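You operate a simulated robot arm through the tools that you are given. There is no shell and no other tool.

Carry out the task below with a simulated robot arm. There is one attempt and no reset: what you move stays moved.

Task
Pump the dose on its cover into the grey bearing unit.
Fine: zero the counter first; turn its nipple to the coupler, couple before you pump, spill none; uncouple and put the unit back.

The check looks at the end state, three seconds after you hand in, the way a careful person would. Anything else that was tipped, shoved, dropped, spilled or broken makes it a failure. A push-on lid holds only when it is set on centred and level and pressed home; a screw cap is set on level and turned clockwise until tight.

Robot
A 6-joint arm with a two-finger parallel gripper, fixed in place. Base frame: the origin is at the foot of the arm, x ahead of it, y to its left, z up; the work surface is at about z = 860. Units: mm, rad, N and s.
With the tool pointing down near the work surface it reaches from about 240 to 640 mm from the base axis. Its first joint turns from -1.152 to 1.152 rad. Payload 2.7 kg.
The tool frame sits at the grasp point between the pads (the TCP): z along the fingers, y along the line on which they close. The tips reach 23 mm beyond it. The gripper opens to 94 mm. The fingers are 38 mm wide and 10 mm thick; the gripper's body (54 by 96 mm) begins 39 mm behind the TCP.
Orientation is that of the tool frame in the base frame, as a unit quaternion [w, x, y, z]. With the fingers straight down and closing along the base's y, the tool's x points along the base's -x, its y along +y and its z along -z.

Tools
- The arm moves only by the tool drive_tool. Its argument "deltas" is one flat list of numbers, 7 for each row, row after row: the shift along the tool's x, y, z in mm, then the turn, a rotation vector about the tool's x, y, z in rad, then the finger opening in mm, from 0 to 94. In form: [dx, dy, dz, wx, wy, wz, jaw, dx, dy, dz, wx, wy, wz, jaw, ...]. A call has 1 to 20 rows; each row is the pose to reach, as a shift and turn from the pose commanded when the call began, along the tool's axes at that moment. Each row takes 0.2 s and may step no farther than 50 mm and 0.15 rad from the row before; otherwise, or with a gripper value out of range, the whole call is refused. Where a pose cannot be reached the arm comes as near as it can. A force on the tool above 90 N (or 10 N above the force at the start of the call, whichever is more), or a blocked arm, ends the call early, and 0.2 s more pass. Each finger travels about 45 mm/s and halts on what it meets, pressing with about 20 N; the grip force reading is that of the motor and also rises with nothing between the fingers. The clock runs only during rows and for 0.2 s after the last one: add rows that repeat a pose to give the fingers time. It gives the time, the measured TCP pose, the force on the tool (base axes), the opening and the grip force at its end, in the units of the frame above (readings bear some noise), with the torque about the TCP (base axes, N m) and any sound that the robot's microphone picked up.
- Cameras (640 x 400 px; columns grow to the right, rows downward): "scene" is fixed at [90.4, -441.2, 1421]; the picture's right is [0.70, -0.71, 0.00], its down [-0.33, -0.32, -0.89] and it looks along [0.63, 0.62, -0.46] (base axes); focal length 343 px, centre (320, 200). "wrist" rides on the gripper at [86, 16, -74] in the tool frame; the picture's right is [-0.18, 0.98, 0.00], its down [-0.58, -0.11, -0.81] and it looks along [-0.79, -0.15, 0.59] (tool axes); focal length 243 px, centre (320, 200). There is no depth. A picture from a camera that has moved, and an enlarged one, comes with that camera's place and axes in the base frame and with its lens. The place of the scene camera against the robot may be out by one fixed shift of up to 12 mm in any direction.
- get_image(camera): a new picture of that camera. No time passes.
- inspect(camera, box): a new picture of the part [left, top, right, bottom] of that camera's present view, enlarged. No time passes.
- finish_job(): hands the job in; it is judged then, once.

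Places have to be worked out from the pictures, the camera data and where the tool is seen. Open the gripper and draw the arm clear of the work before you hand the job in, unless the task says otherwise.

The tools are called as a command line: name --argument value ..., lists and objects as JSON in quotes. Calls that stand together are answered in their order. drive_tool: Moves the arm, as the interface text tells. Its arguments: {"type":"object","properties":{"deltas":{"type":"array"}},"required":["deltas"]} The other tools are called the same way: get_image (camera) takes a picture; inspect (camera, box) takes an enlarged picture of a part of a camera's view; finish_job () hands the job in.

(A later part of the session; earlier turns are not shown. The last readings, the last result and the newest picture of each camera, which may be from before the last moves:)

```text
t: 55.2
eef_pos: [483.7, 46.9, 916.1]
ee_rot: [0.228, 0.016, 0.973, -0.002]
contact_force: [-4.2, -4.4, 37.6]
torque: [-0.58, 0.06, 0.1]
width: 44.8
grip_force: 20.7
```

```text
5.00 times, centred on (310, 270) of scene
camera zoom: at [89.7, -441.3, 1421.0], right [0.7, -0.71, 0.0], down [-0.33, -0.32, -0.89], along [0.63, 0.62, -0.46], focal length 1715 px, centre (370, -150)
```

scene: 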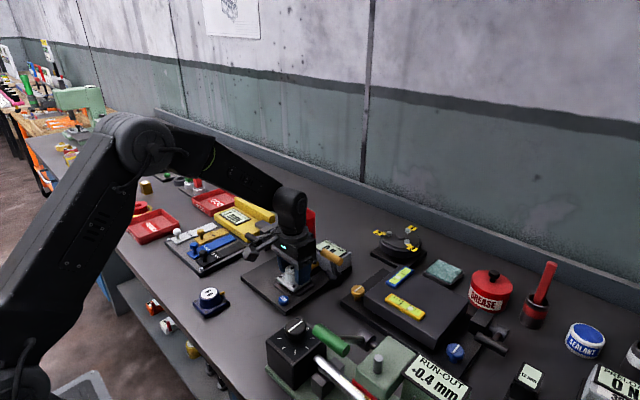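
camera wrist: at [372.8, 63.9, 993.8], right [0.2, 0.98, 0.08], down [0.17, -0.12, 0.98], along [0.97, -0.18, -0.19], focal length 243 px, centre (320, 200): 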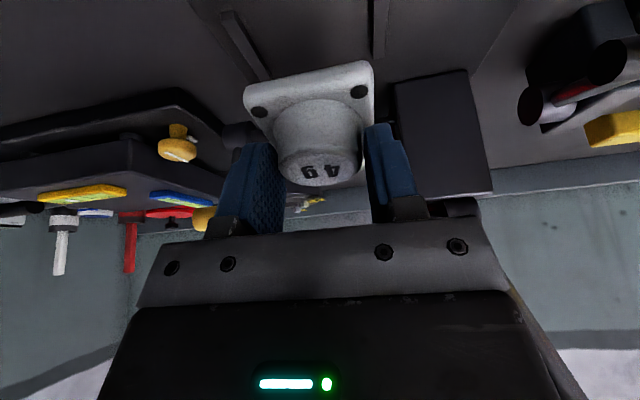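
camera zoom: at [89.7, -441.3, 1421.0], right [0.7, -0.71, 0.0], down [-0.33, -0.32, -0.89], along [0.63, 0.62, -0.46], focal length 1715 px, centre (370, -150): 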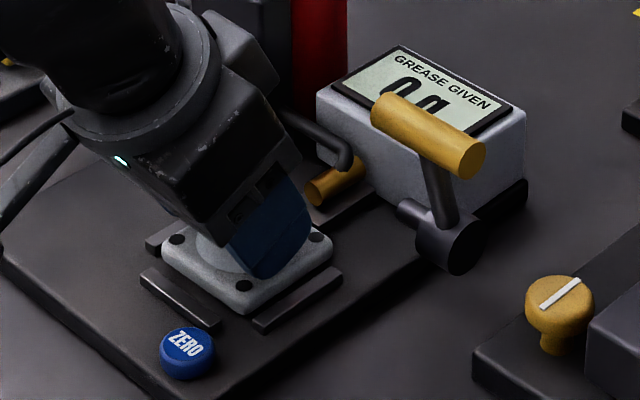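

The force rose to about 38 N and the unit now looks flat on the plate. I back off most of the load, then zoom in to verify before opening.

drive_tool --deltas '[-0.9, 0, -1.9, 0, 0, 0, 30, -0.9, 0, -1.9, 0, 0, 0, 30]'

inspect --camera "scene" --box '[275, 255, 335, 305]'

inspect --camera "wrist" --box '[240, 40, 400, 200]'

```text
t: 55.8
eef_pos: [483.6, 46.9, 916.5]
ee_rot: [0.227, 0.016, 0.974, -0.002]
contact_force: [6.0, -5.3, 20.6]
torque: [-0.34, -0.53, 0.09]
width: 44.9
grip_force: 20.6
```

```text
8.00 times, centred on (305, 280) of scene
camera zoom: at [90.2, -441.3, 1421.0], right [0.7, -0.71, 0.0], down [-0.33, -0.32, -0.89], along [0.63, 0.62, -0.46], focal length 2743 px, centre (440, -440)
```

zoom: 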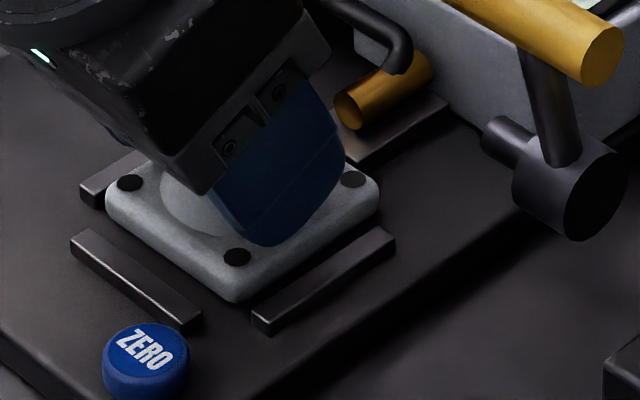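

```text
2.50 times, centred on (320, 120) of wrist
camera zoom: at [374.7, 66.6, 944.3], right [0.2, 0.98, 0.08], down [0.16, -0.12, 0.98], along [0.97, -0.18, -0.18], focal length 606 px, centre (320, 400)
```

zoom: 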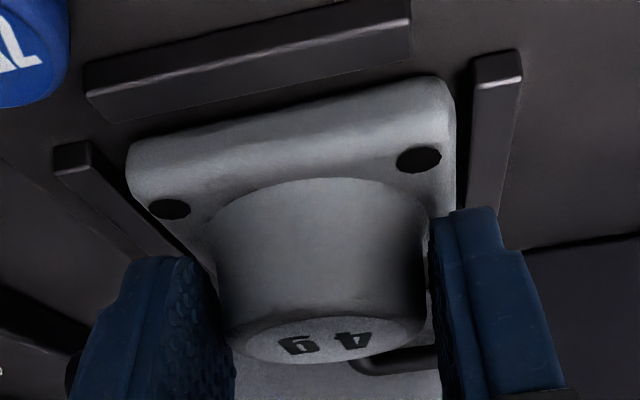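

It looks flat and centred. I open the fingers.

drive_tool --deltas '[0, 0, 0, 0, 0, 0, 50, 0, 0, 0, 0, 0, 0, 58, 0, 0, 0, 0, 0, 0, 66, 0, 0, 0, 0, 0, 0, 70, 0, 0, 0, 0, 0, 0, 70]'

inspect --camera "wrist" --box '[240, 40, 400, 200]'

inspect --camera "scene" --box '[260, 230, 360, 310]'

```text
t: 57.0
eef_pos: [483.1, 46.6, 915.1]
ee_rot: [0.225, 0.016, 0.974, -0.002]
contact_force: [0.6, 8.6, 23.0]
torque: [-0.58, 0.24, 0.01]
width: 66.1
grip_force: 0.1
```

```text
2.50 times, centred on (320, 120) of wrist
camera zoom: at [374.2, 67.1, 944.2], right [0.2, 0.98, 0.08], down [0.16, -0.12, 0.98], along [0.97, -0.18, -0.18], focal length 606 px, centre (320, 400)
```

zoom: 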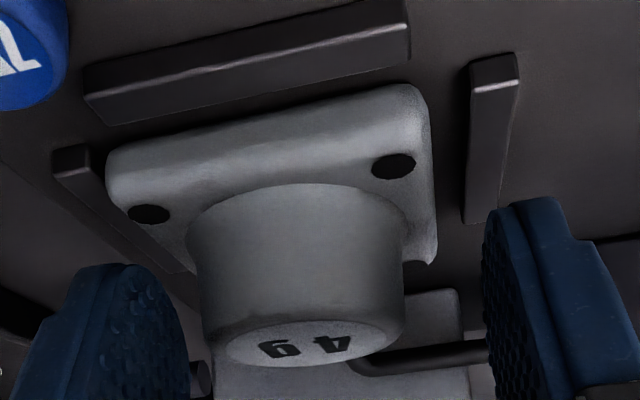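

```text
5.00 times, centred on (310, 270) of scene
camera zoom: at [90.0, -440.9, 1421.1], right [0.7, -0.71, 0.0], down [-0.33, -0.32, -0.89], along [0.63, 0.62, -0.46], focal length 1715 px, centre (370, -150)
```

zoom: 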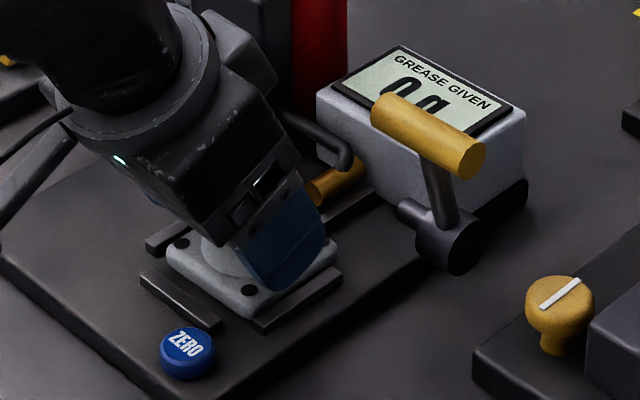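

A fingertip is now bearing on a rib or the flange edge. I lift vertically straight away to clear it.

drive_tool --deltas '[-2.2, 0, -4.5, 0, 0, 0, 70, -6.5, 0, -13.5, 0, 0, 0, 70, -10.9, 0, -22.5, 0, 0, 0, 94, -17.4, 0, -36, 0, 0, 0, 94, -17.4, 0, -36, 0, 0, 0, 94]'

inspect --camera "wrist" --box '[200, 0, 440, 240]'

inspect --camera "scene" --box '[260, 230, 360, 310]'

```text
t: 58.2
eef_pos: [481.2, 46.1, 955.2]
ee_rot: [0.224, 0.016, 0.974, -0.004]
contact_force: [0.5, -0.8, 0.6]
torque: [0.02, -0.03, -0.01]
width: 94.1
grip_force: 0.0
```

```text
1.67 times, centred on (320, 120) of wrist
camera zoom: at [372.8, 66.2, 983.4], right [0.2, 0.98, 0.08], down [0.17, -0.12, 0.98], along [0.97, -0.18, -0.19], focal length 404 px, centre (320, 333)
```

zoom: 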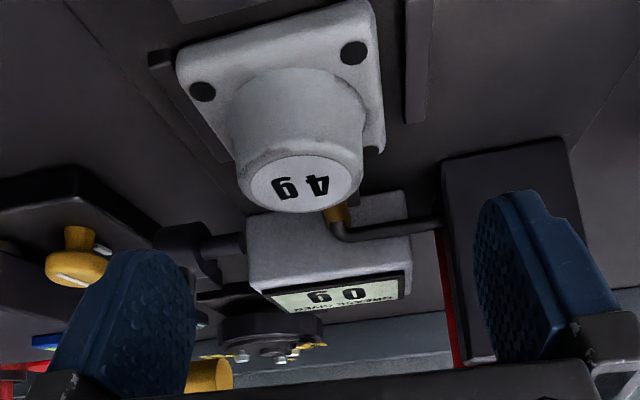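

```text
5.00 times, centred on (310, 270) of scene
camera zoom: at [90.4, -441.2, 1421.0], right [0.7, -0.71, 0.0], down [-0.33, -0.32, -0.89], along [0.63, 0.62, -0.46], focal length 1715 px, centre (370, -150)
```

zoom: 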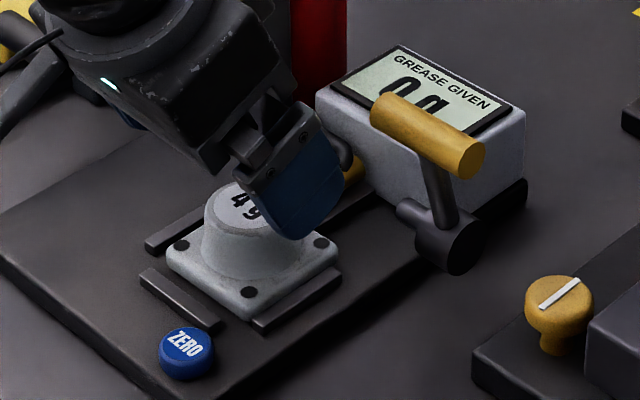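

The unit is flat in the nest but was dragged about 3–4 mm toward −y. I retreat up and back for a clean top view to measure it.

drive_tool --deltas '[-5, -3, -35, 0, 0.05, 0, 94, -6, -6, -65, 0, 0.15, 0, 94, -7, -10, -90, 0, 0.3, 0, 94, -7.5, -14, -115, 0, 0.44, 0, 94, -7.5, -17, -145, 0, 0.55, 0, 94, -7.5, -20, -175, 0, 0.65, 0, 94, -7.5, -20, -175, 0, 0.65, 0, 94]'

get_image --camera "wrist"

inspect --camera "wrist" --box '[280, 0, 420, 180]'

```text
t: 59.8
eef_pos: [411.0, 27.3, 1116.2]
ee_rot: [-0.099, 0.016, 0.995, 0.003]
contact_force: [0.2, 0.0, -0.1]
torque: [-0.01, -0.03, 0.0]
width: 94.1
grip_force: 0.1
```

```text
taken
camera wrist: at [342.3, 46.0, 1205.7], right [0.21, 0.98, -0.03], down [0.72, -0.13, 0.68], along [0.66, -0.17, -0.74], focal length 243 px, centre (320, 200)
```

wrist: 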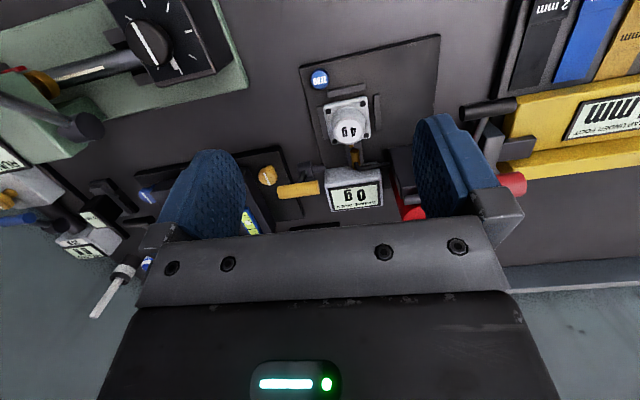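

```text
2.22 times, centred on (350, 90) of wrist
camera zoom: at [342.3, 46.0, 1205.7], right [0.21, 0.98, -0.03], down [0.72, -0.13, 0.68], along [0.66, -0.17, -0.74], focal length 539 px, centre (253, 444)
```

zoom: 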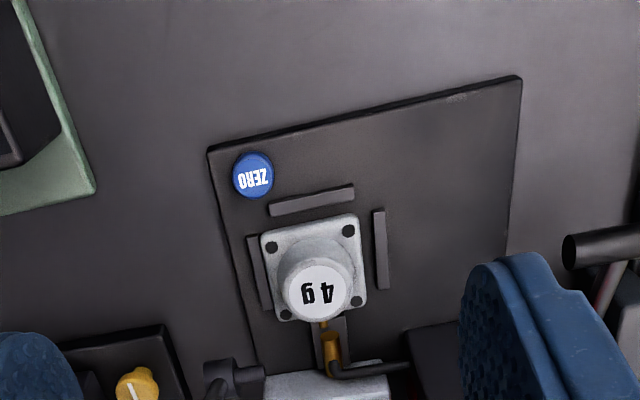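

inspect --camera "wrist" --box '[310, 70, 400, 180]'

inspect --camera "scene" --box '[270, 240, 350, 300]'

```text
3.64 times, centred on (355, 125) of wrist
camera zoom: at [342.3, 46.0, 1205.7], right [0.21, 0.98, -0.03], down [0.72, -0.13, 0.68], along [0.66, -0.17, -0.74], focal length 882 px, centre (193, 473)
```

zoom: 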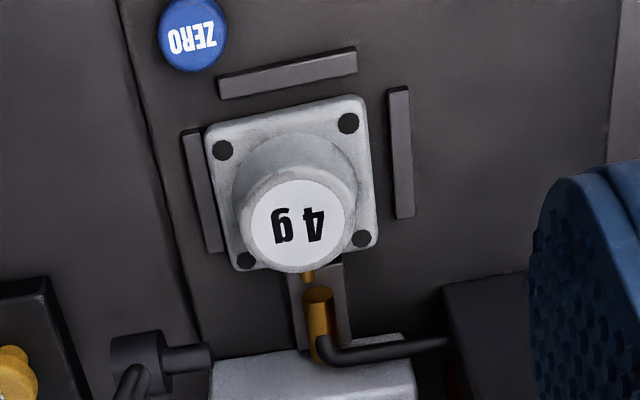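

```text
6.67 times, centred on (310, 270) of scene
camera zoom: at [90.4, -441.2, 1421.0], right [0.7, -0.71, 0.0], down [-0.33, -0.32, -0.89], along [0.63, 0.62, -0.46], focal length 2286 px, centre (387, -267)
```

zoom: 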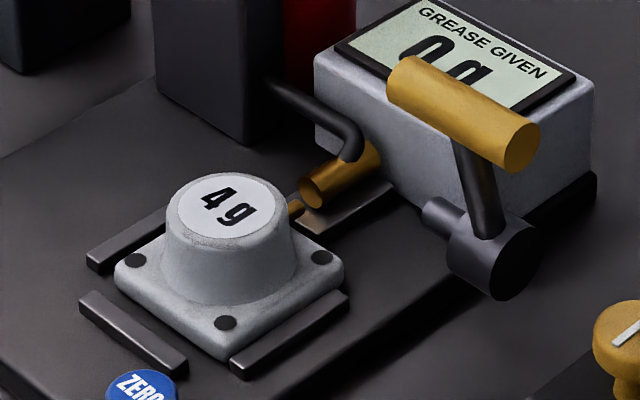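

The unit centre is (496.8,41.3), yaw +0.017. The nest centre is about (490.5,44.8) and the nozzle is at y≈45, so the unit must shift about (−6,+3.4) mm. I return with the pitched hand, fingers narrower and slightly higher, to re-seat it.

drive_tool --deltas '[-14, 2.3, 18, 0, -0.09, 0, 64, -29, 4.7, 37, 0, -0.18, 0, 64, -43, 7, 55, 0, -0.28, 0, 64, -58, 9.4, 73, 0, -0.37, 0, 64, -72, 11.7, 92, 0, -0.46, 0, 64, -87, 14, 110, 0, -0.56, 0, 64, -101.3, 16.4, 128.5, 0, -0.65, 0, 64, -101.3, 16.4, 128.5, 0, -0.65, 0, 64]'

drive_tool --deltas '[0, 0, 0, 0, 0, 0, 64]'

inspect --camera "scene" --box '[240, 190, 360, 310]'

inspect --camera "wrist" --box '[200, 0, 440, 240]'

```text
t: 61.6
eef_pos: [487.4, 41.9, 968.6]
ee_rot: [0.225, 0.016, 0.974, -0.003]
contact_force: [0.1, -0.5, 0.0]
torque: [-0.02, 0.0, -0.01]
width: 63.9
grip_force: 0.0
```

```text
t: 62.0
eef_pos: [486.1, 42.8, 968.2]
ee_rot: [0.224, 0.016, 0.975, -0.003]
contact_force: [0.3, -1.2, 0.2]
torque: [-0.01, -0.01, -0.01]
width: 63.9
grip_force: 0.1
```

```text
3.33 times, centred on (300, 250) of scene
camera zoom: at [90.4, -441.2, 1421.0], right [0.7, -0.71, 0.0], down [-0.33, -0.32, -0.89], along [0.63, 0.62, -0.46], focal length 1143 px, centre (387, 33)
```

zoom: 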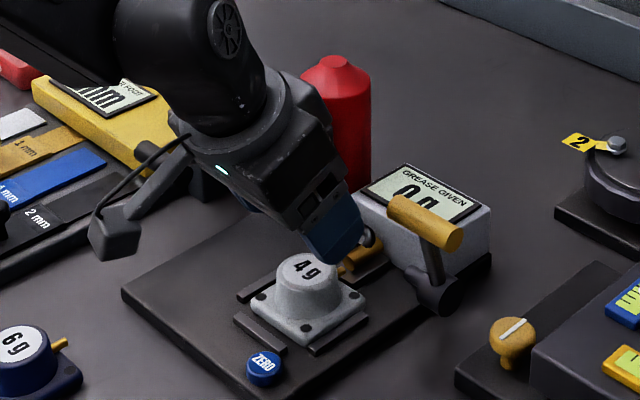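

```text
1.67 times, centred on (320, 120) of wrist
camera zoom: at [377.5, 61.8, 997.2], right [0.2, 0.98, 0.08], down [0.17, -0.12, 0.98], along [0.97, -0.18, -0.19], focal length 404 px, centre (320, 333)
```

zoom: 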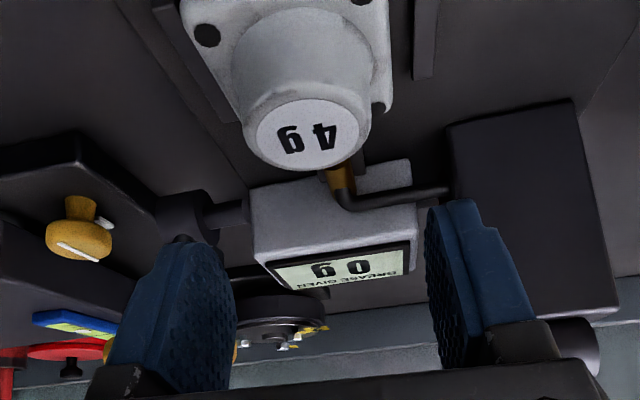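

I descend around the boss at z≈918 with 64 mm opening.

drive_tool --deltas '[7.5, -0.6, 13, 0, 0, 0, 64, 14, -1.2, 26, 0, 0, 0, 64, 20, -1.2, 38, 0, 0, 0, 64, 23.3, -1.2, 44.8, 0, 0, 0, 64, 23.3, -1.2, 44.8, 0, 0, 0, 64]'

inspect --camera "wrist" --box '[200, 0, 440, 240]'

```text
t: 63.2
eef_pos: [483.7, 41.3, 918.7]
ee_rot: [0.224, 0.015, 0.974, -0.001]
contact_force: [-0.4, -0.2, 0.3]
torque: [0.01, -0.02, 0.03]
width: 64.2
grip_force: 0.0
```

```text
1.67 times, centred on (320, 120) of wrist
camera zoom: at [375.9, 61.3, 946.8], right [0.2, 0.98, 0.08], down [0.17, -0.12, 0.98], along [0.97, -0.18, -0.19], focal length 404 px, centre (320, 333)
```

zoom: 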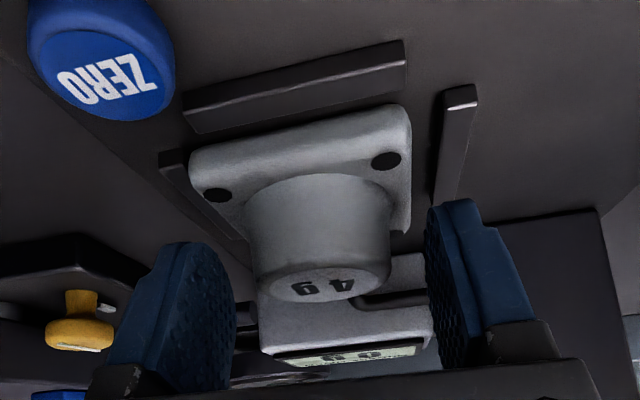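

No contact. I close on the boss.

drive_tool --deltas '[0, 0, 0, 0, 0, 0, 54, 0, 0, 0, 0, 0, 0, 46, 0, 0, 0, 0, 0, 0, 38, 0, 0, 0, 0, 0, 0, 30, 0, 0, 0, 0, 0, 0, 30]'

inspect --camera "wrist" --box '[200, 0, 440, 240]'

```text
t: 64.4
eef_pos: [485.7, 42.1, 918.0]
ee_rot: [0.225, 0.016, 0.974, -0.002]
contact_force: [1.8, 2.5, -0.4]
torque: [0.09, -0.03, 0.03]
width: 44.5
grip_force: 19.9
```

```text
1.67 times, centred on (320, 120) of wrist
camera zoom: at [376.1, 61.5, 947.1], right [0.2, 0.98, 0.08], down [0.17, -0.12, 0.98], along [0.97, -0.18, -0.19], focal length 404 px, centre (320, 333)
```

zoom: 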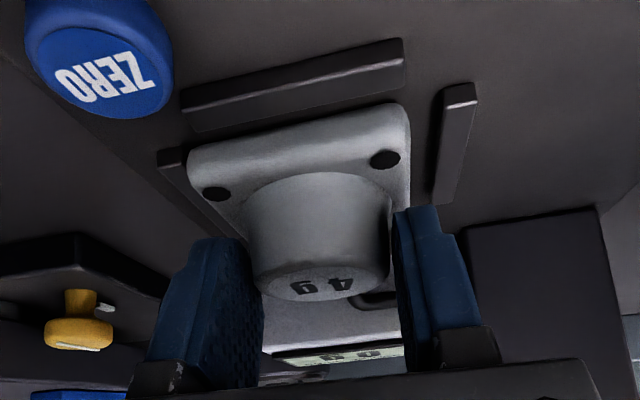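

Gripped at 44.5. I raise 2 mm, shift by (−6,+3.4) with a −0.025 yaw, and set down.

drive_tool --deltas '[-0.9, 0, -1.8, 0, 0, 0, 30, 1, 1.2, -2.7, 0.004, 0, 0.008, 30, 3, 2.4, -3.6, 0.008, 0, 0.016, 30, 4.6, 3.5, -4.45, 0.011, 0, 0.0225, 30, 4.6, 3.5, -4.45, 0.011, 0, 0.0225, 30, 5.1, 3.5, -3.4, 0.011, 0, 0.0225, 30, 5.6, 3.5, -2.5, 0.011, 0, 0.0225, 30, 5.6, 3.5, -2.5, 0.011, 0, 0.0225, 30]'

inspect --camera "wrist" --box '[200, 0, 440, 240]'

inspect --camera "scene" --box '[260, 230, 360, 310]'

```text
t: 66.2
eef_pos: [479.7, 45.1, 919.7]
ee_rot: [0.225, 0.027, 0.974, -0.005]
contact_force: [-1.1, 0.7, 0.1]
torque: [-0.13, 0.24, -0.04]
width: 44.3
grip_force: 19.7
```

```text
1.67 times, centred on (320, 120) of wrist
camera zoom: at [370.4, 68.0, 947.9], right [0.22, 0.97, 0.08], down [0.16, -0.12, 0.98], along [0.96, -0.2, -0.18], focal length 404 px, centre (320, 333)
```

zoom: 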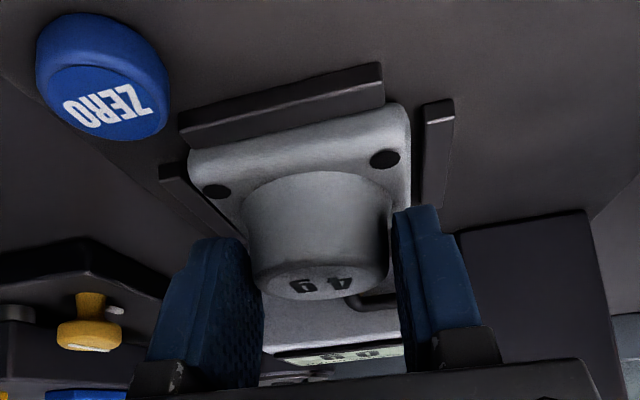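

```text
5.00 times, centred on (310, 270) of scene
camera zoom: at [90.4, -441.1, 1421.0], right [0.7, -0.71, 0.0], down [-0.33, -0.32, -0.89], along [0.63, 0.62, -0.46], focal length 1715 px, centre (370, -150)
```

zoom: 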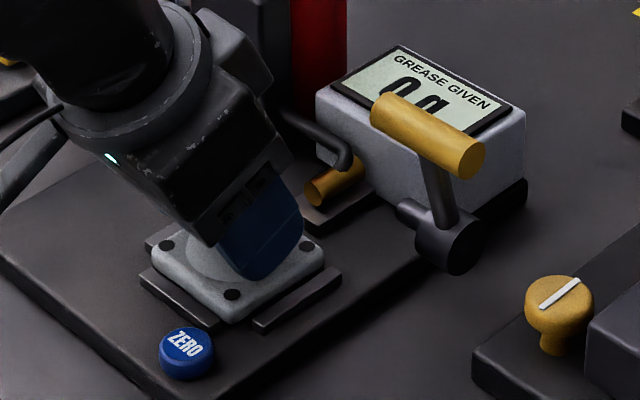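

The weight is on the plate and it's centred. I open to 62 slowly and recheck.

drive_tool --deltas '[0, 0, 0, 0, 0, 0, 48, 0, 0, 0, 0, 0, 0, 54, 0, 0, 0, 0, 0, 0, 60, 0, 0, 0, 0, 0, 0, 64, -4.4, 0, -9, 0, 0, 0, 64, -13, 0, -27, 0, 0, 0, 64, -22, 0, -45, 0, 0, 0, 64, -22, 0, -45, 0, 0, 0, 64]'

inspect --camera "wrist" --box '[200, 0, 440, 240]'

inspect --camera "scene" --box '[260, 230, 360, 310]'

```text
t: 68.0
eef_pos: [478.5, 45.0, 967.9]
ee_rot: [0.224, 0.028, 0.974, -0.005]
contact_force: [0.1, -0.5, 0.2]
torque: [0.0, -0.02, 0.0]
width: 63.9
grip_force: 0.0
```

```text
1.67 times, centred on (320, 120) of wrist
camera zoom: at [370.2, 67.6, 996.5], right [0.22, 0.97, 0.08], down [0.16, -0.12, 0.98], along [0.96, -0.2, -0.19], focal length 404 px, centre (320, 333)
```

zoom: 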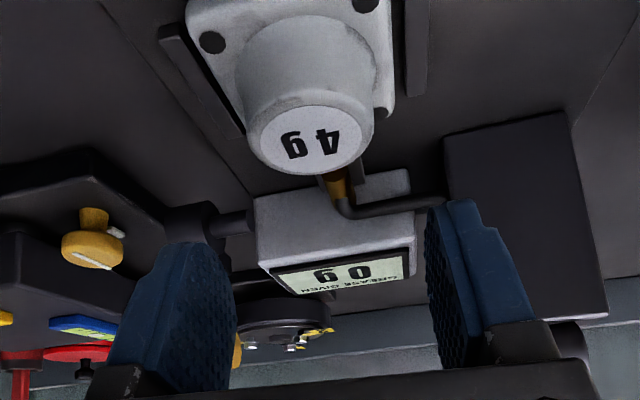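

```text
5.00 times, centred on (310, 270) of scene
camera zoom: at [90.4, -441.2, 1421.0], right [0.7, -0.71, 0.0], down [-0.33, -0.32, -0.89], along [0.63, 0.62, -0.46], focal length 1715 px, centre (370, -150)
```

zoom: 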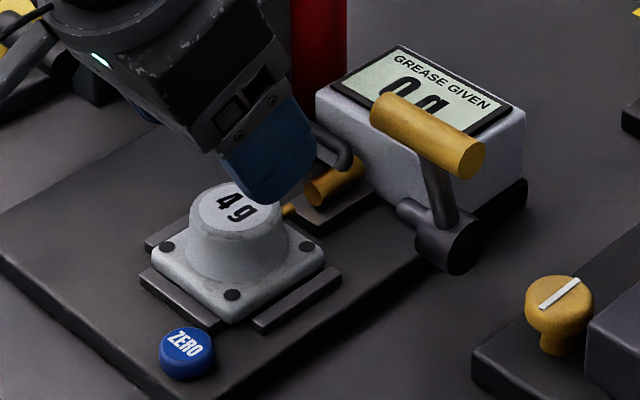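

The unit sits nicely with its nipple toward the nozzle. I retreat to the top-view pose to verify alignment.

drive_tool --deltas '[-1, -3, -25, 0, 0.03, 0, 64, -2, -6, -50, 0, 0.12, 0, 64, -3, -10, -75, 0, 0.25, 0, 64, -4, -14, -100, 0, 0.38, 0, 64, -4, -18, -132, 0, 0.52, 0, 64, -4, -21.8, -163, 0, 0.65, 0, 64, -4, -21.8, -163, 0, 0.65, 0, 64]'

inspect --camera "wrist" --box '[310, 70, 400, 180]'

get_image --camera "wrist"

```text
t: 69.6
eef_pos: [409.7, 26.3, 1116.8]
ee_rot: [-0.099, 0.028, 0.995, 0.004]
contact_force: [0.3, 1.1, -0.3]
torque: [0.02, -0.02, 0.01]
width: 64.1
grip_force: 0.0
```

```text
3.64 times, centred on (355, 125) of wrist
camera zoom: at [342.3, 45.5, 1206.1], right [0.24, 0.97, -0.03], down [0.72, -0.15, 0.68], along [0.65, -0.18, -0.74], focal length 882 px, centre (193, 473)
```

zoom: 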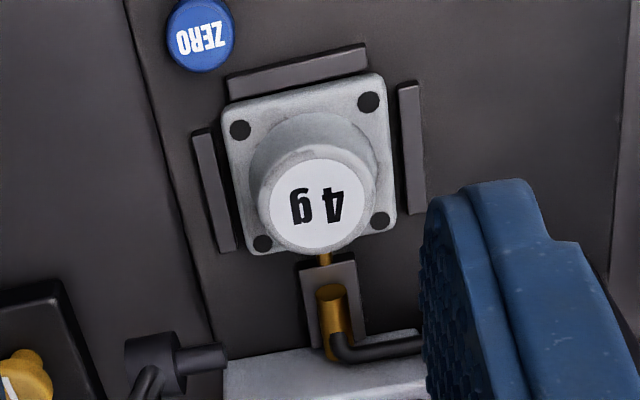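

```text
taken
camera wrist: at [342.3, 45.5, 1206.1], right [0.24, 0.97, -0.03], down [0.72, -0.15, 0.68], along [0.65, -0.18, -0.74], focal length 243 px, centre (320, 200)
```

wrist: 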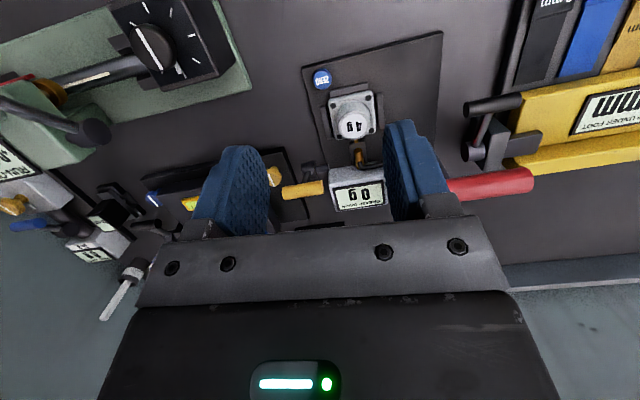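

Alignment is excellent: unit centre (489.8,45.0), nozzle at y=45.0, yaw about −0.01. Next is the yellow coupling lever. I level the tool and turn it +90° in yaw so the fingers close along x for gripping the handle.

drive_tool --deltas '[0, -10, 0, 0, -0.1, 0, 64, 0, -30, 0, 0, -0.2, 0, 64, 0, -30, 0, 0, -0.2, 0, 64]'

drive_tool --deltas '[-8, -3, 0, 0, 0, -0.148, 64, -16, -6, 0, 0, 0, -0.296, 64, -24, -9, 0, 0, 0, -0.444, 64, -32, -12, 0, 0, 0, -0.592, 64, -40, -15, 0, 0, 0, -0.74, 64, -48, -18, 0, 0, 0, -0.888, 64, -56, -21, 0, 0, 0, -1.036, 64, -64, -24, 0, 0, 0, -1.184, 64, -72, -27, 0, 0, 0, -1.332, 64, -80, -30, 0, 0, 0, -1.48, 64, -88, -33, 0, 0, 0, -1.627, 64, -88, -33, 0, 0, 0, -1.627, 64]'

get_image --camera "wrist"

get_image --camera "scene"

```text
t: 70.4
eef_pos: [409.7, -3.2, 1116.2]
ee_rot: [0.002, 0.029, 1.0, 0.001]
contact_force: [-0.2, -0.1, -1.1]
torque: [0.0, -0.05, 0.03]
width: 63.9
grip_force: 0.1
```

```text
t: 73.0
eef_pos: [494.3, -40.5, 1116.6]
ee_rot: [-0.002, 0.708, -0.706, 0.0]
contact_force: [0.1, 0.0, -0.5]
torque: [0.0, -0.01, 0.04]
width: 64.0
grip_force: 0.1
```

```text
taken
camera wrist: at [478.7, -127.3, 1191.2], right [-0.98, 0.18, 0.0], down [0.11, 0.58, 0.81], along [0.15, 0.79, -0.59], focal length 243 px, centre (320, 200)
```

wrist: 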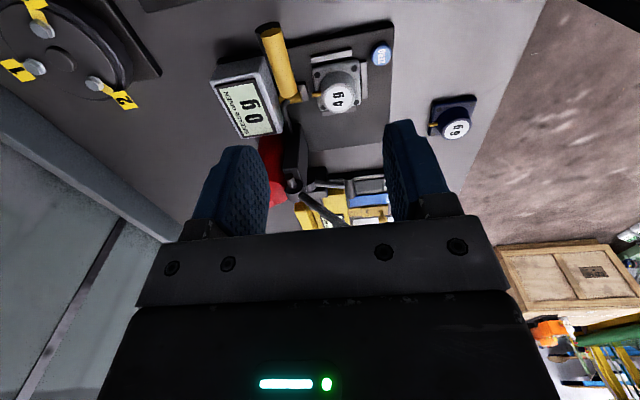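

```text
taken
```

scene: 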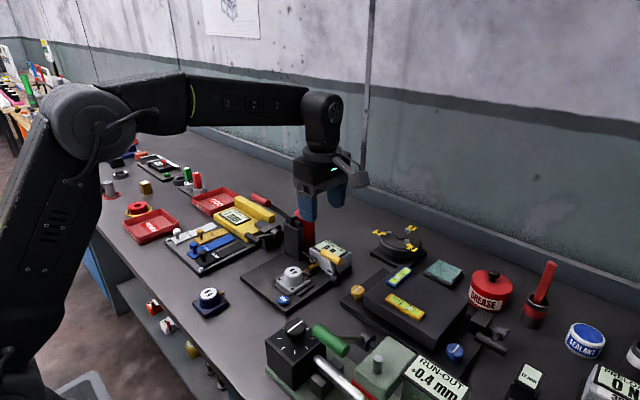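

The tool is yawed 90° and the wrist camera sees the station from −y. I zoom in on the lever and nozzle.

inspect --camera "wrist" --box '[200, 0, 420, 220]'

inspect --camera "scene" --box '[280, 225, 380, 305]'

```text
1.82 times, centred on (310, 110) of wrist
camera zoom: at [478.7, -127.3, 1191.2], right [-0.98, 0.18, 0.0], down [0.11, 0.58, 0.81], along [0.15, 0.79, -0.59], focal length 441 px, centre (338, 364)
```

zoom: 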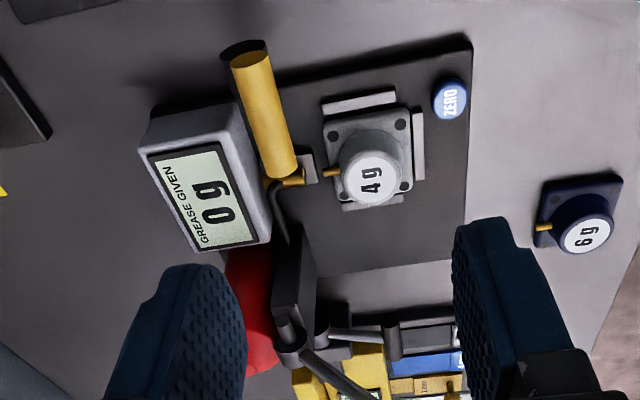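

```text
5.00 times, centred on (330, 265) of scene
camera zoom: at [90.4, -441.2, 1421.0], right [0.7, -0.71, 0.0], down [-0.33, -0.32, -0.89], along [0.63, 0.62, -0.46], focal length 1715 px, centre (270, -125)
```

zoom: 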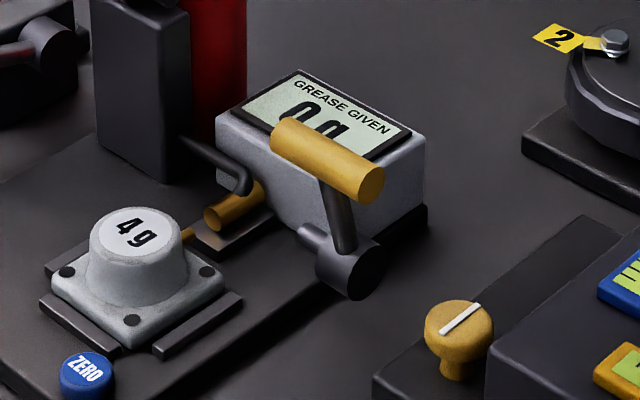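

The display clearly reads 0 g and the handle centre is about (534,-32,967). I move above it, then down to straddle the handle.

drive_tool --deltas '[-4, -20, 40, 0, 0, 0, 64, -8.5, -39.7, 82, 0, 0, 0, 64, -8.5, -39.7, 82, 0, 0, 0, 64]'

get_image --camera "wrist"

inspect --camera "scene" --box '[280, 185, 380, 285]'

```text
t: 73.8
eef_pos: [536.5, -30.6, 1035.6]
ee_rot: [0.003, -0.707, 0.708, 0.0]
contact_force: [-0.1, 0.6, -0.5]
torque: [0.02, 0.03, 0.0]
width: 64.2
grip_force: 0.1
```

```text
taken
camera wrist: at [520.9, -117.2, 1109.0], right [-0.98, 0.18, 0.0], down [0.11, 0.58, 0.81], along [0.15, 0.79, -0.59], focal length 243 px, centre (320, 200)
```

wrist: 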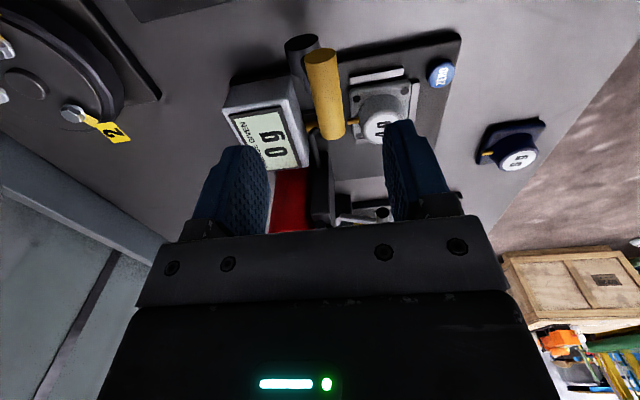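

```text
4.00 times, centred on (330, 235) of scene
camera zoom: at [90.4, -441.2, 1421.0], right [0.7, -0.71, 0.0], down [-0.33, -0.32, -0.89], along [0.63, 0.62, -0.46], focal length 1372 px, centre (280, 60)
```

zoom: 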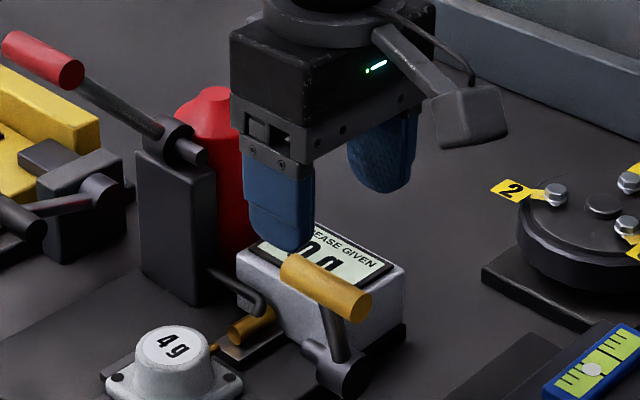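

Handle refined to about (533,-33,969). I descend with the fingers straddling it along x.

drive_tool --deltas '[1.2, 1.5, 25, 0, 0, 0, 64, 2.4, 3, 45, 0, 0, 0, 64, 2.4, 3, 60, 0, 0, 0, 64, 2.4, 3, 67, 0, 0, 0, 64, 2.4, 3, 67, 0, 0, 0, 64]'

get_image --camera "wrist"

inspect --camera "scene" --box '[280, 185, 380, 285]'

```text
t: 75.0
eef_pos: [531.4, -35.0, 968.5]
ee_rot: [0.002, -0.707, 0.707, 0.0]
contact_force: [0.1, -0.7, 0.1]
torque: [0.01, 0.02, 0.04]
width: 64.0
grip_force: 0.0
```

```text
taken
camera wrist: at [515.6, -121.3, 1042.5], right [-0.98, 0.18, 0.0], down [0.11, 0.58, 0.81], along [0.15, 0.79, -0.59], focal length 243 px, centre (320, 200)
```

wrist: 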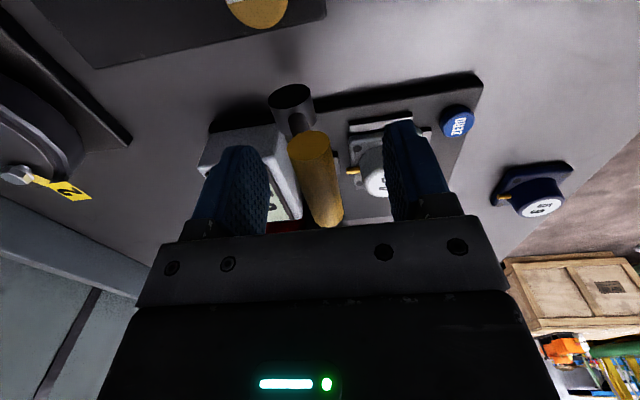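

```text
4.00 times, centred on (330, 235) of scene
camera zoom: at [90.4, -441.2, 1421.0], right [0.7, -0.71, 0.0], down [-0.33, -0.32, -0.89], along [0.63, 0.62, -0.46], focal length 1372 px, centre (280, 60)
```

zoom: 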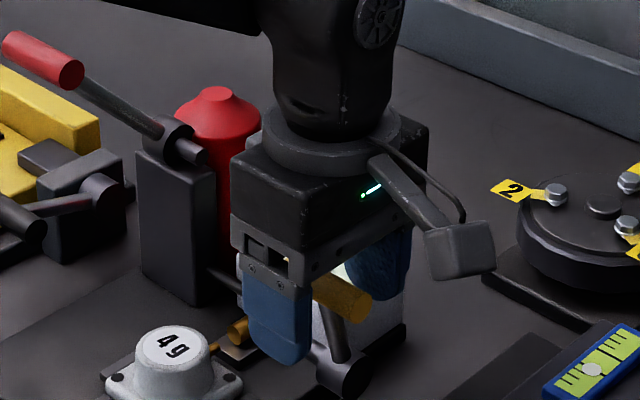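

The handle is between the fingers. I close gently on it.

drive_tool --deltas '[0, 0, 0, 0, 0, 0, 48, 0, 0, 0, 0, 0, 0, 34, 0, 0, 0, 0, 0, 0, 22, 0, 0, 0, 0, 0, 0, 14, 0, 0, 0, 0, 0, 0, 8, 0, 0, 0, 0, 0, 0, 8]'

get_image --camera "wrist"

inspect --camera "scene" --box '[280, 185, 380, 285]'

```text
t: 76.4
eef_pos: [532.5, -35.2, 969.8]
ee_rot: [-0.004, 0.707, -0.707, 0.003]
contact_force: [15.6, -1.3, 1.0]
torque: [0.08, -1.2, -0.12]
width: 19.8
grip_force: 45.5
```

```text
taken
camera wrist: at [516.8, -121.2, 1043.6], right [-0.98, 0.18, -0.01], down [0.1, 0.58, 0.81], along [0.15, 0.79, -0.59], focal length 243 px, centre (320, 200)
```

wrist: 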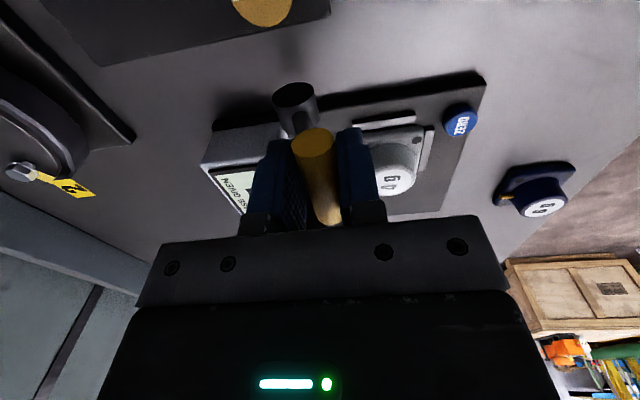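

```text
4.00 times, centred on (330, 235) of scene
camera zoom: at [90.8, -441.2, 1421.0], right [0.7, -0.71, 0.0], down [-0.33, -0.32, -0.89], along [0.63, 0.62, -0.46], focal length 1372 px, centre (280, 60)
```

zoom: 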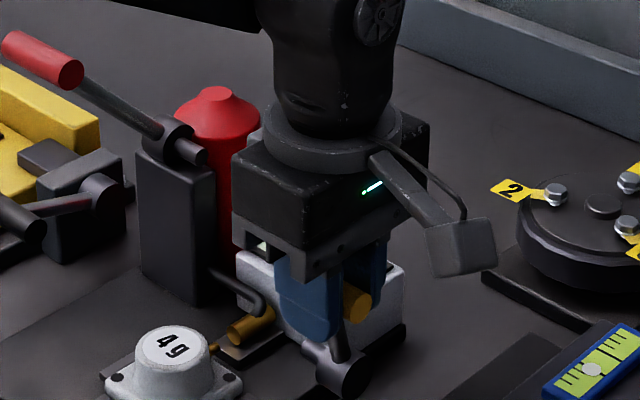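

Gripped. The handle pushes the tool toward +x, so the rest stop is on the −x side and the throw is likely toward +x. I try a small move to +x and watch the force and nozzle.

drive_tool --deltas '[0, -3, 0, 0, 0, 0, 8, 0, -6, -0.3, 0, 0, 0, 8, 0, -10, -0.5, 0, 0, 0, 8, 0, -10, -0.5, 0, 0, 0, 8]'

inspect --camera "scene" --box '[280, 205, 380, 285]'

```text
t: 77.4
eef_pos: [533.6, -34.9, 969.7]
ee_rot: [-0.007, -0.706, 0.708, 0.009]
contact_force: [-73.3, 1.8, 38.6]
torque: [-0.05, 0.26, 0.11]
width: 21.0
grip_force: 45.5
```

```text
5.00 times, centred on (330, 245) of scene
camera zoom: at [87.6, -441.1, 1421.2], right [0.7, -0.71, 0.0], down [-0.33, -0.32, -0.89], along [0.64, 0.62, -0.46], focal length 1715 px, centre (270, -25)
```

zoom: 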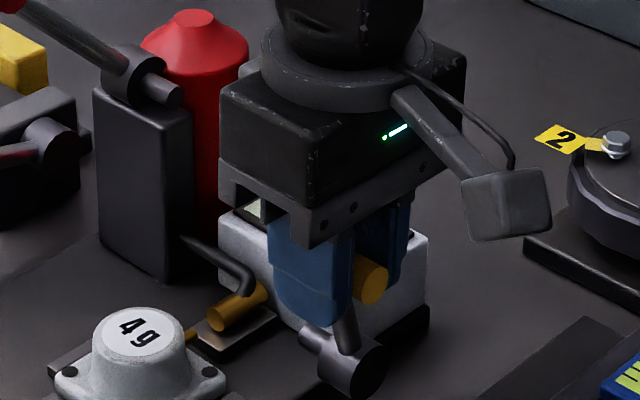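

That is a hard stop (−73 N), so the lever throws toward −x, toward the unit. I reverse and move gently along the arc in −x.

drive_tool --deltas '[0, 6, 0.3, 0, 0, 0, 8, 0, 10, 0.5, 0, 0, 0, 8, 0, 13, 1.5, 0, 0, 0, 8, 0, 17, 3, 0, 0, 0, 8, 0, 17, 3, 0, 0, 0, 8]'

inspect --camera "scene" --box '[280, 205, 380, 285]'

```text
t: 78.6
eef_pos: [526.2, -34.5, 968.7]
ee_rot: [0.006, -0.707, 0.707, -0.006]
contact_force: [19.8, -1.6, 14.5]
torque: [-0.33, -1.64, -0.19]
width: 21.8
grip_force: 45.2
```

```text
5.00 times, centred on (330, 245) of scene
camera zoom: at [90.7, -441.2, 1421.0], right [0.7, -0.71, 0.0], down [-0.33, -0.32, -0.89], along [0.63, 0.62, -0.46], focal length 1715 px, centre (270, -25)
```

zoom: 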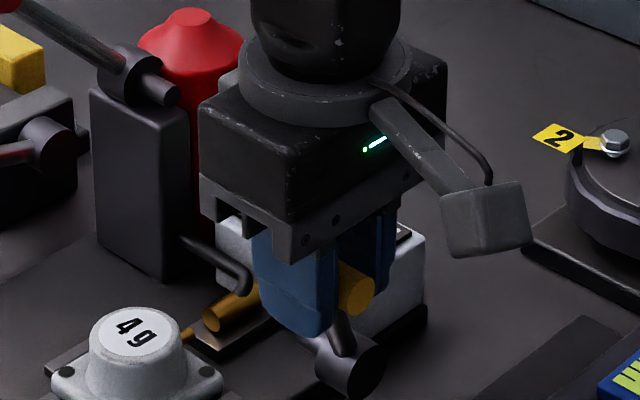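

The lever moves toward −x and the nozzle advances slightly. I continue in small arc steps.

drive_tool --deltas '[0, 4, 0.5, 0, 0, 0, 8, 0, 8, 1.5, 0, 0, 0, 8, 0, 12, 3, 0, 0, 0, 8, 0, 12, 3, 0, 0, 0, 8]'

inspect --camera "scene" --box '[280, 205, 380, 285]'

```text
t: 79.6
eef_pos: [514.5, -35.8, 964.3]
ee_rot: [-0.006, 0.708, -0.707, 0.004]
contact_force: [17.1, 1.4, 13.6]
torque: [0.33, -1.49, 0.09]
width: 26.3
grip_force: 44.9
```

```text
5.00 times, centred on (330, 245) of scene
camera zoom: at [90.6, -441.1, 1421.0], right [0.7, -0.71, 0.0], down [-0.33, -0.32, -0.89], along [0.63, 0.62, -0.46], focal length 1715 px, centre (270, -25)
```

zoom: 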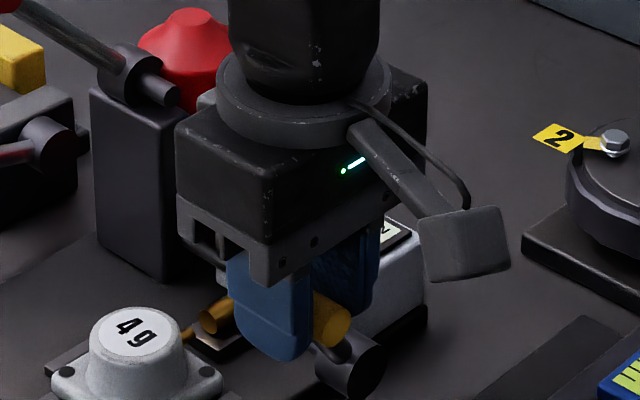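

The fingers are being spread because the lever arm leans between them. I tilt the tool to follow the lever angle and continue the arc.

drive_tool --deltas '[0, 0, 0, 0.12, 0, 0, 8, 0, 0, 0, 0.24, 0, 0, 8, 0, 0, 0, 0.35, 0, 0, 8, 0, 0, 0, 0.35, 0, 0, 8]'

inspect --camera "scene" --box '[280, 205, 380, 285]'

get_image --camera "wrist"

```text
t: 80.6
eef_pos: [513.9, -34.3, 964.8]
ee_rot: [0.127, -0.695, 0.697, -0.126]
contact_force: [3.1, -2.4, 18.2]
torque: [0.0, -0.92, 0.2]
width: 18.1
grip_force: 44.5
```

```text
5.00 times, centred on (330, 245) of scene
camera zoom: at [90.1, -441.2, 1421.0], right [0.7, -0.71, 0.0], down [-0.33, -0.32, -0.89], along [0.63, 0.62, -0.46], focal length 1715 px, centre (270, -25)
```

zoom: 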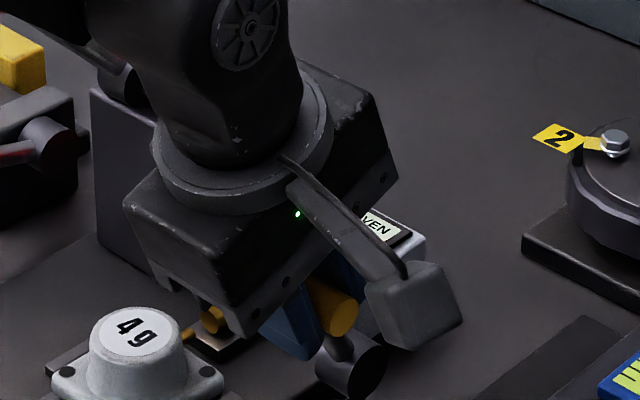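

```text
taken
camera wrist: at [472.8, -121.2, 1027.6], right [-0.92, 0.19, -0.35], down [-0.18, 0.58, 0.79], along [0.35, 0.79, -0.5], focal length 243 px, centre (320, 200)
```

wrist: 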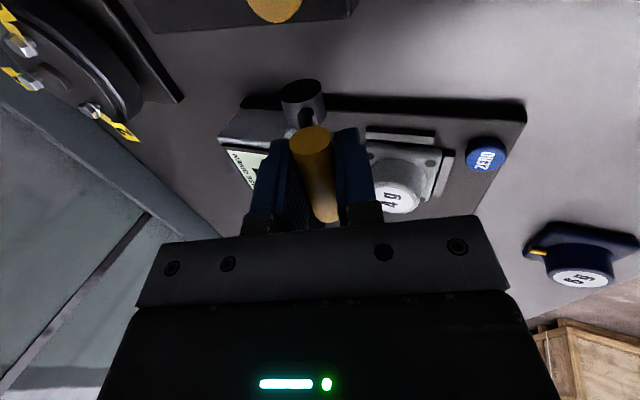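

Width is back to 18 mm. I continue the arc with tilt, one 0.15 rad step at a time, watching the nozzle.

drive_tool --deltas '[0, 4.5, 0.6, 0.07, 0, 0, 8, 0, 8.7, 1.6, 0.15, 0, 0, 8, 0, 8.7, 1.6, 0.15, 0, 0, 8]'

inspect --camera "scene" --box '[280, 225, 360, 285]'

inspect --camera "wrist" --box '[220, 60, 460, 240]'

```text
t: 81.4
eef_pos: [504.0, -35.1, 960.1]
ee_rot: [0.177, -0.685, 0.685, -0.175]
contact_force: [-4.0, 0.4, 15.2]
torque: [-0.09, -0.57, 0.19]
width: 17.7
grip_force: 45.0
```

```text
6.67 times, centred on (320, 255) of scene
camera zoom: at [90.0, -441.1, 1421.0], right [0.7, -0.71, 0.0], down [-0.33, -0.32, -0.89], along [0.63, 0.62, -0.46], focal length 2286 px, centre (320, -167)
```

zoom: 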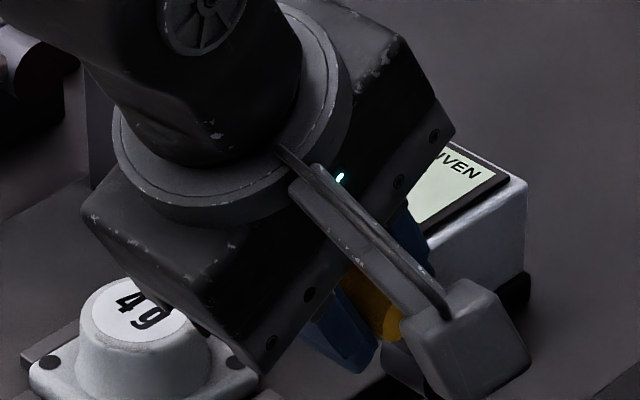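

```text
2.22 times, centred on (340, 150) of wrist
camera zoom: at [455.5, -121.2, 1015.3], right [-0.86, 0.19, -0.47], down [-0.29, 0.58, 0.76], along [0.42, 0.79, -0.44], focal length 539 px, centre (276, 311)
```

zoom: 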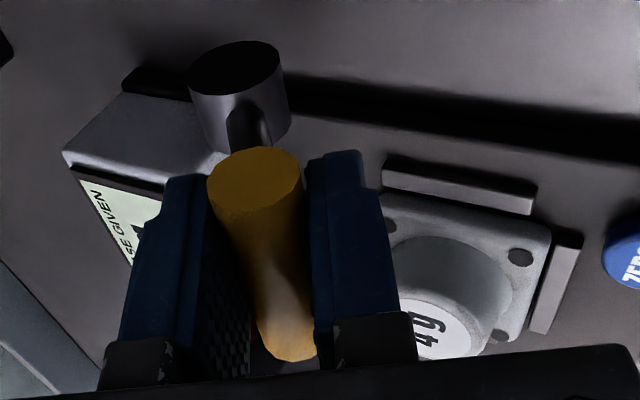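

The handle follows a radius of about 70 mm around z≈900. I continue one more step.

drive_tool --deltas '[0, 5, 0.7, 0.07, 0, 0, 8, 0, 10.3, 1.8, 0.15, 0, 0, 8, 0, 10.3, 1.8, 0.15, 0, 0, 8]'

inspect --camera "wrist" --box '[220, 60, 460, 240]'

get_image --camera "scene"

```text
t: 82.2
eef_pos: [499.4, -35.4, 953.0]
ee_rot: [0.215, -0.674, 0.674, -0.213]
contact_force: [3.8, 3.7, 5.9]
torque: [-0.14, -0.56, 0.16]
width: 17.9
grip_force: 44.7
```

```text
2.22 times, centred on (340, 150) of wrist
camera zoom: at [443.7, -121.2, 1004.2], right [-0.8, 0.19, -0.57], down [-0.38, 0.58, 0.72], along [0.46, 0.79, -0.4], focal length 539 px, centre (276, 311)
```

zoom: 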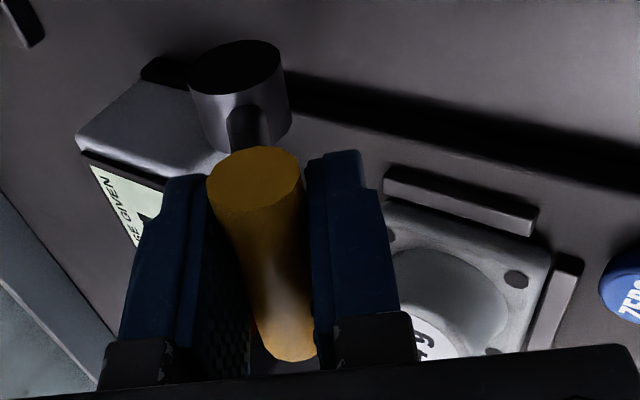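

```text
taken
```

scene: 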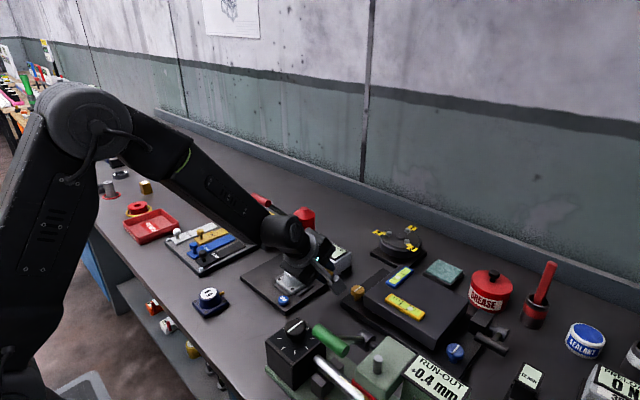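

Position lags the command slightly. I repeat the pose to see whether the lever has reached its stop.

drive_tool --deltas '[0, 0, 0, 0, 0, 0, 8, 0, 0, 0, 0, 0, 0, 8]'

inspect --camera "scene" --box '[270, 225, 350, 285]'

```text
t: 82.8
eef_pos: [500.0, -34.4, 953.0]
ee_rot: [0.213, -0.674, 0.674, -0.214]
contact_force: [7.2, 3.4, 1.8]
torque: [0.64, -0.56, 0.76]
width: 17.5
grip_force: 45.2
```

```text
6.67 times, centred on (310, 255) of scene
camera zoom: at [90.5, -441.1, 1421.0], right [0.7, -0.71, 0.0], down [-0.33, -0.32, -0.89], along [0.63, 0.62, -0.46], focal length 2286 px, centre (387, -167)
```

zoom: 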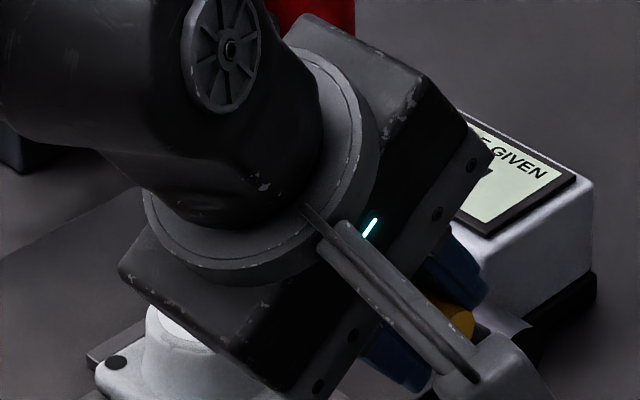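

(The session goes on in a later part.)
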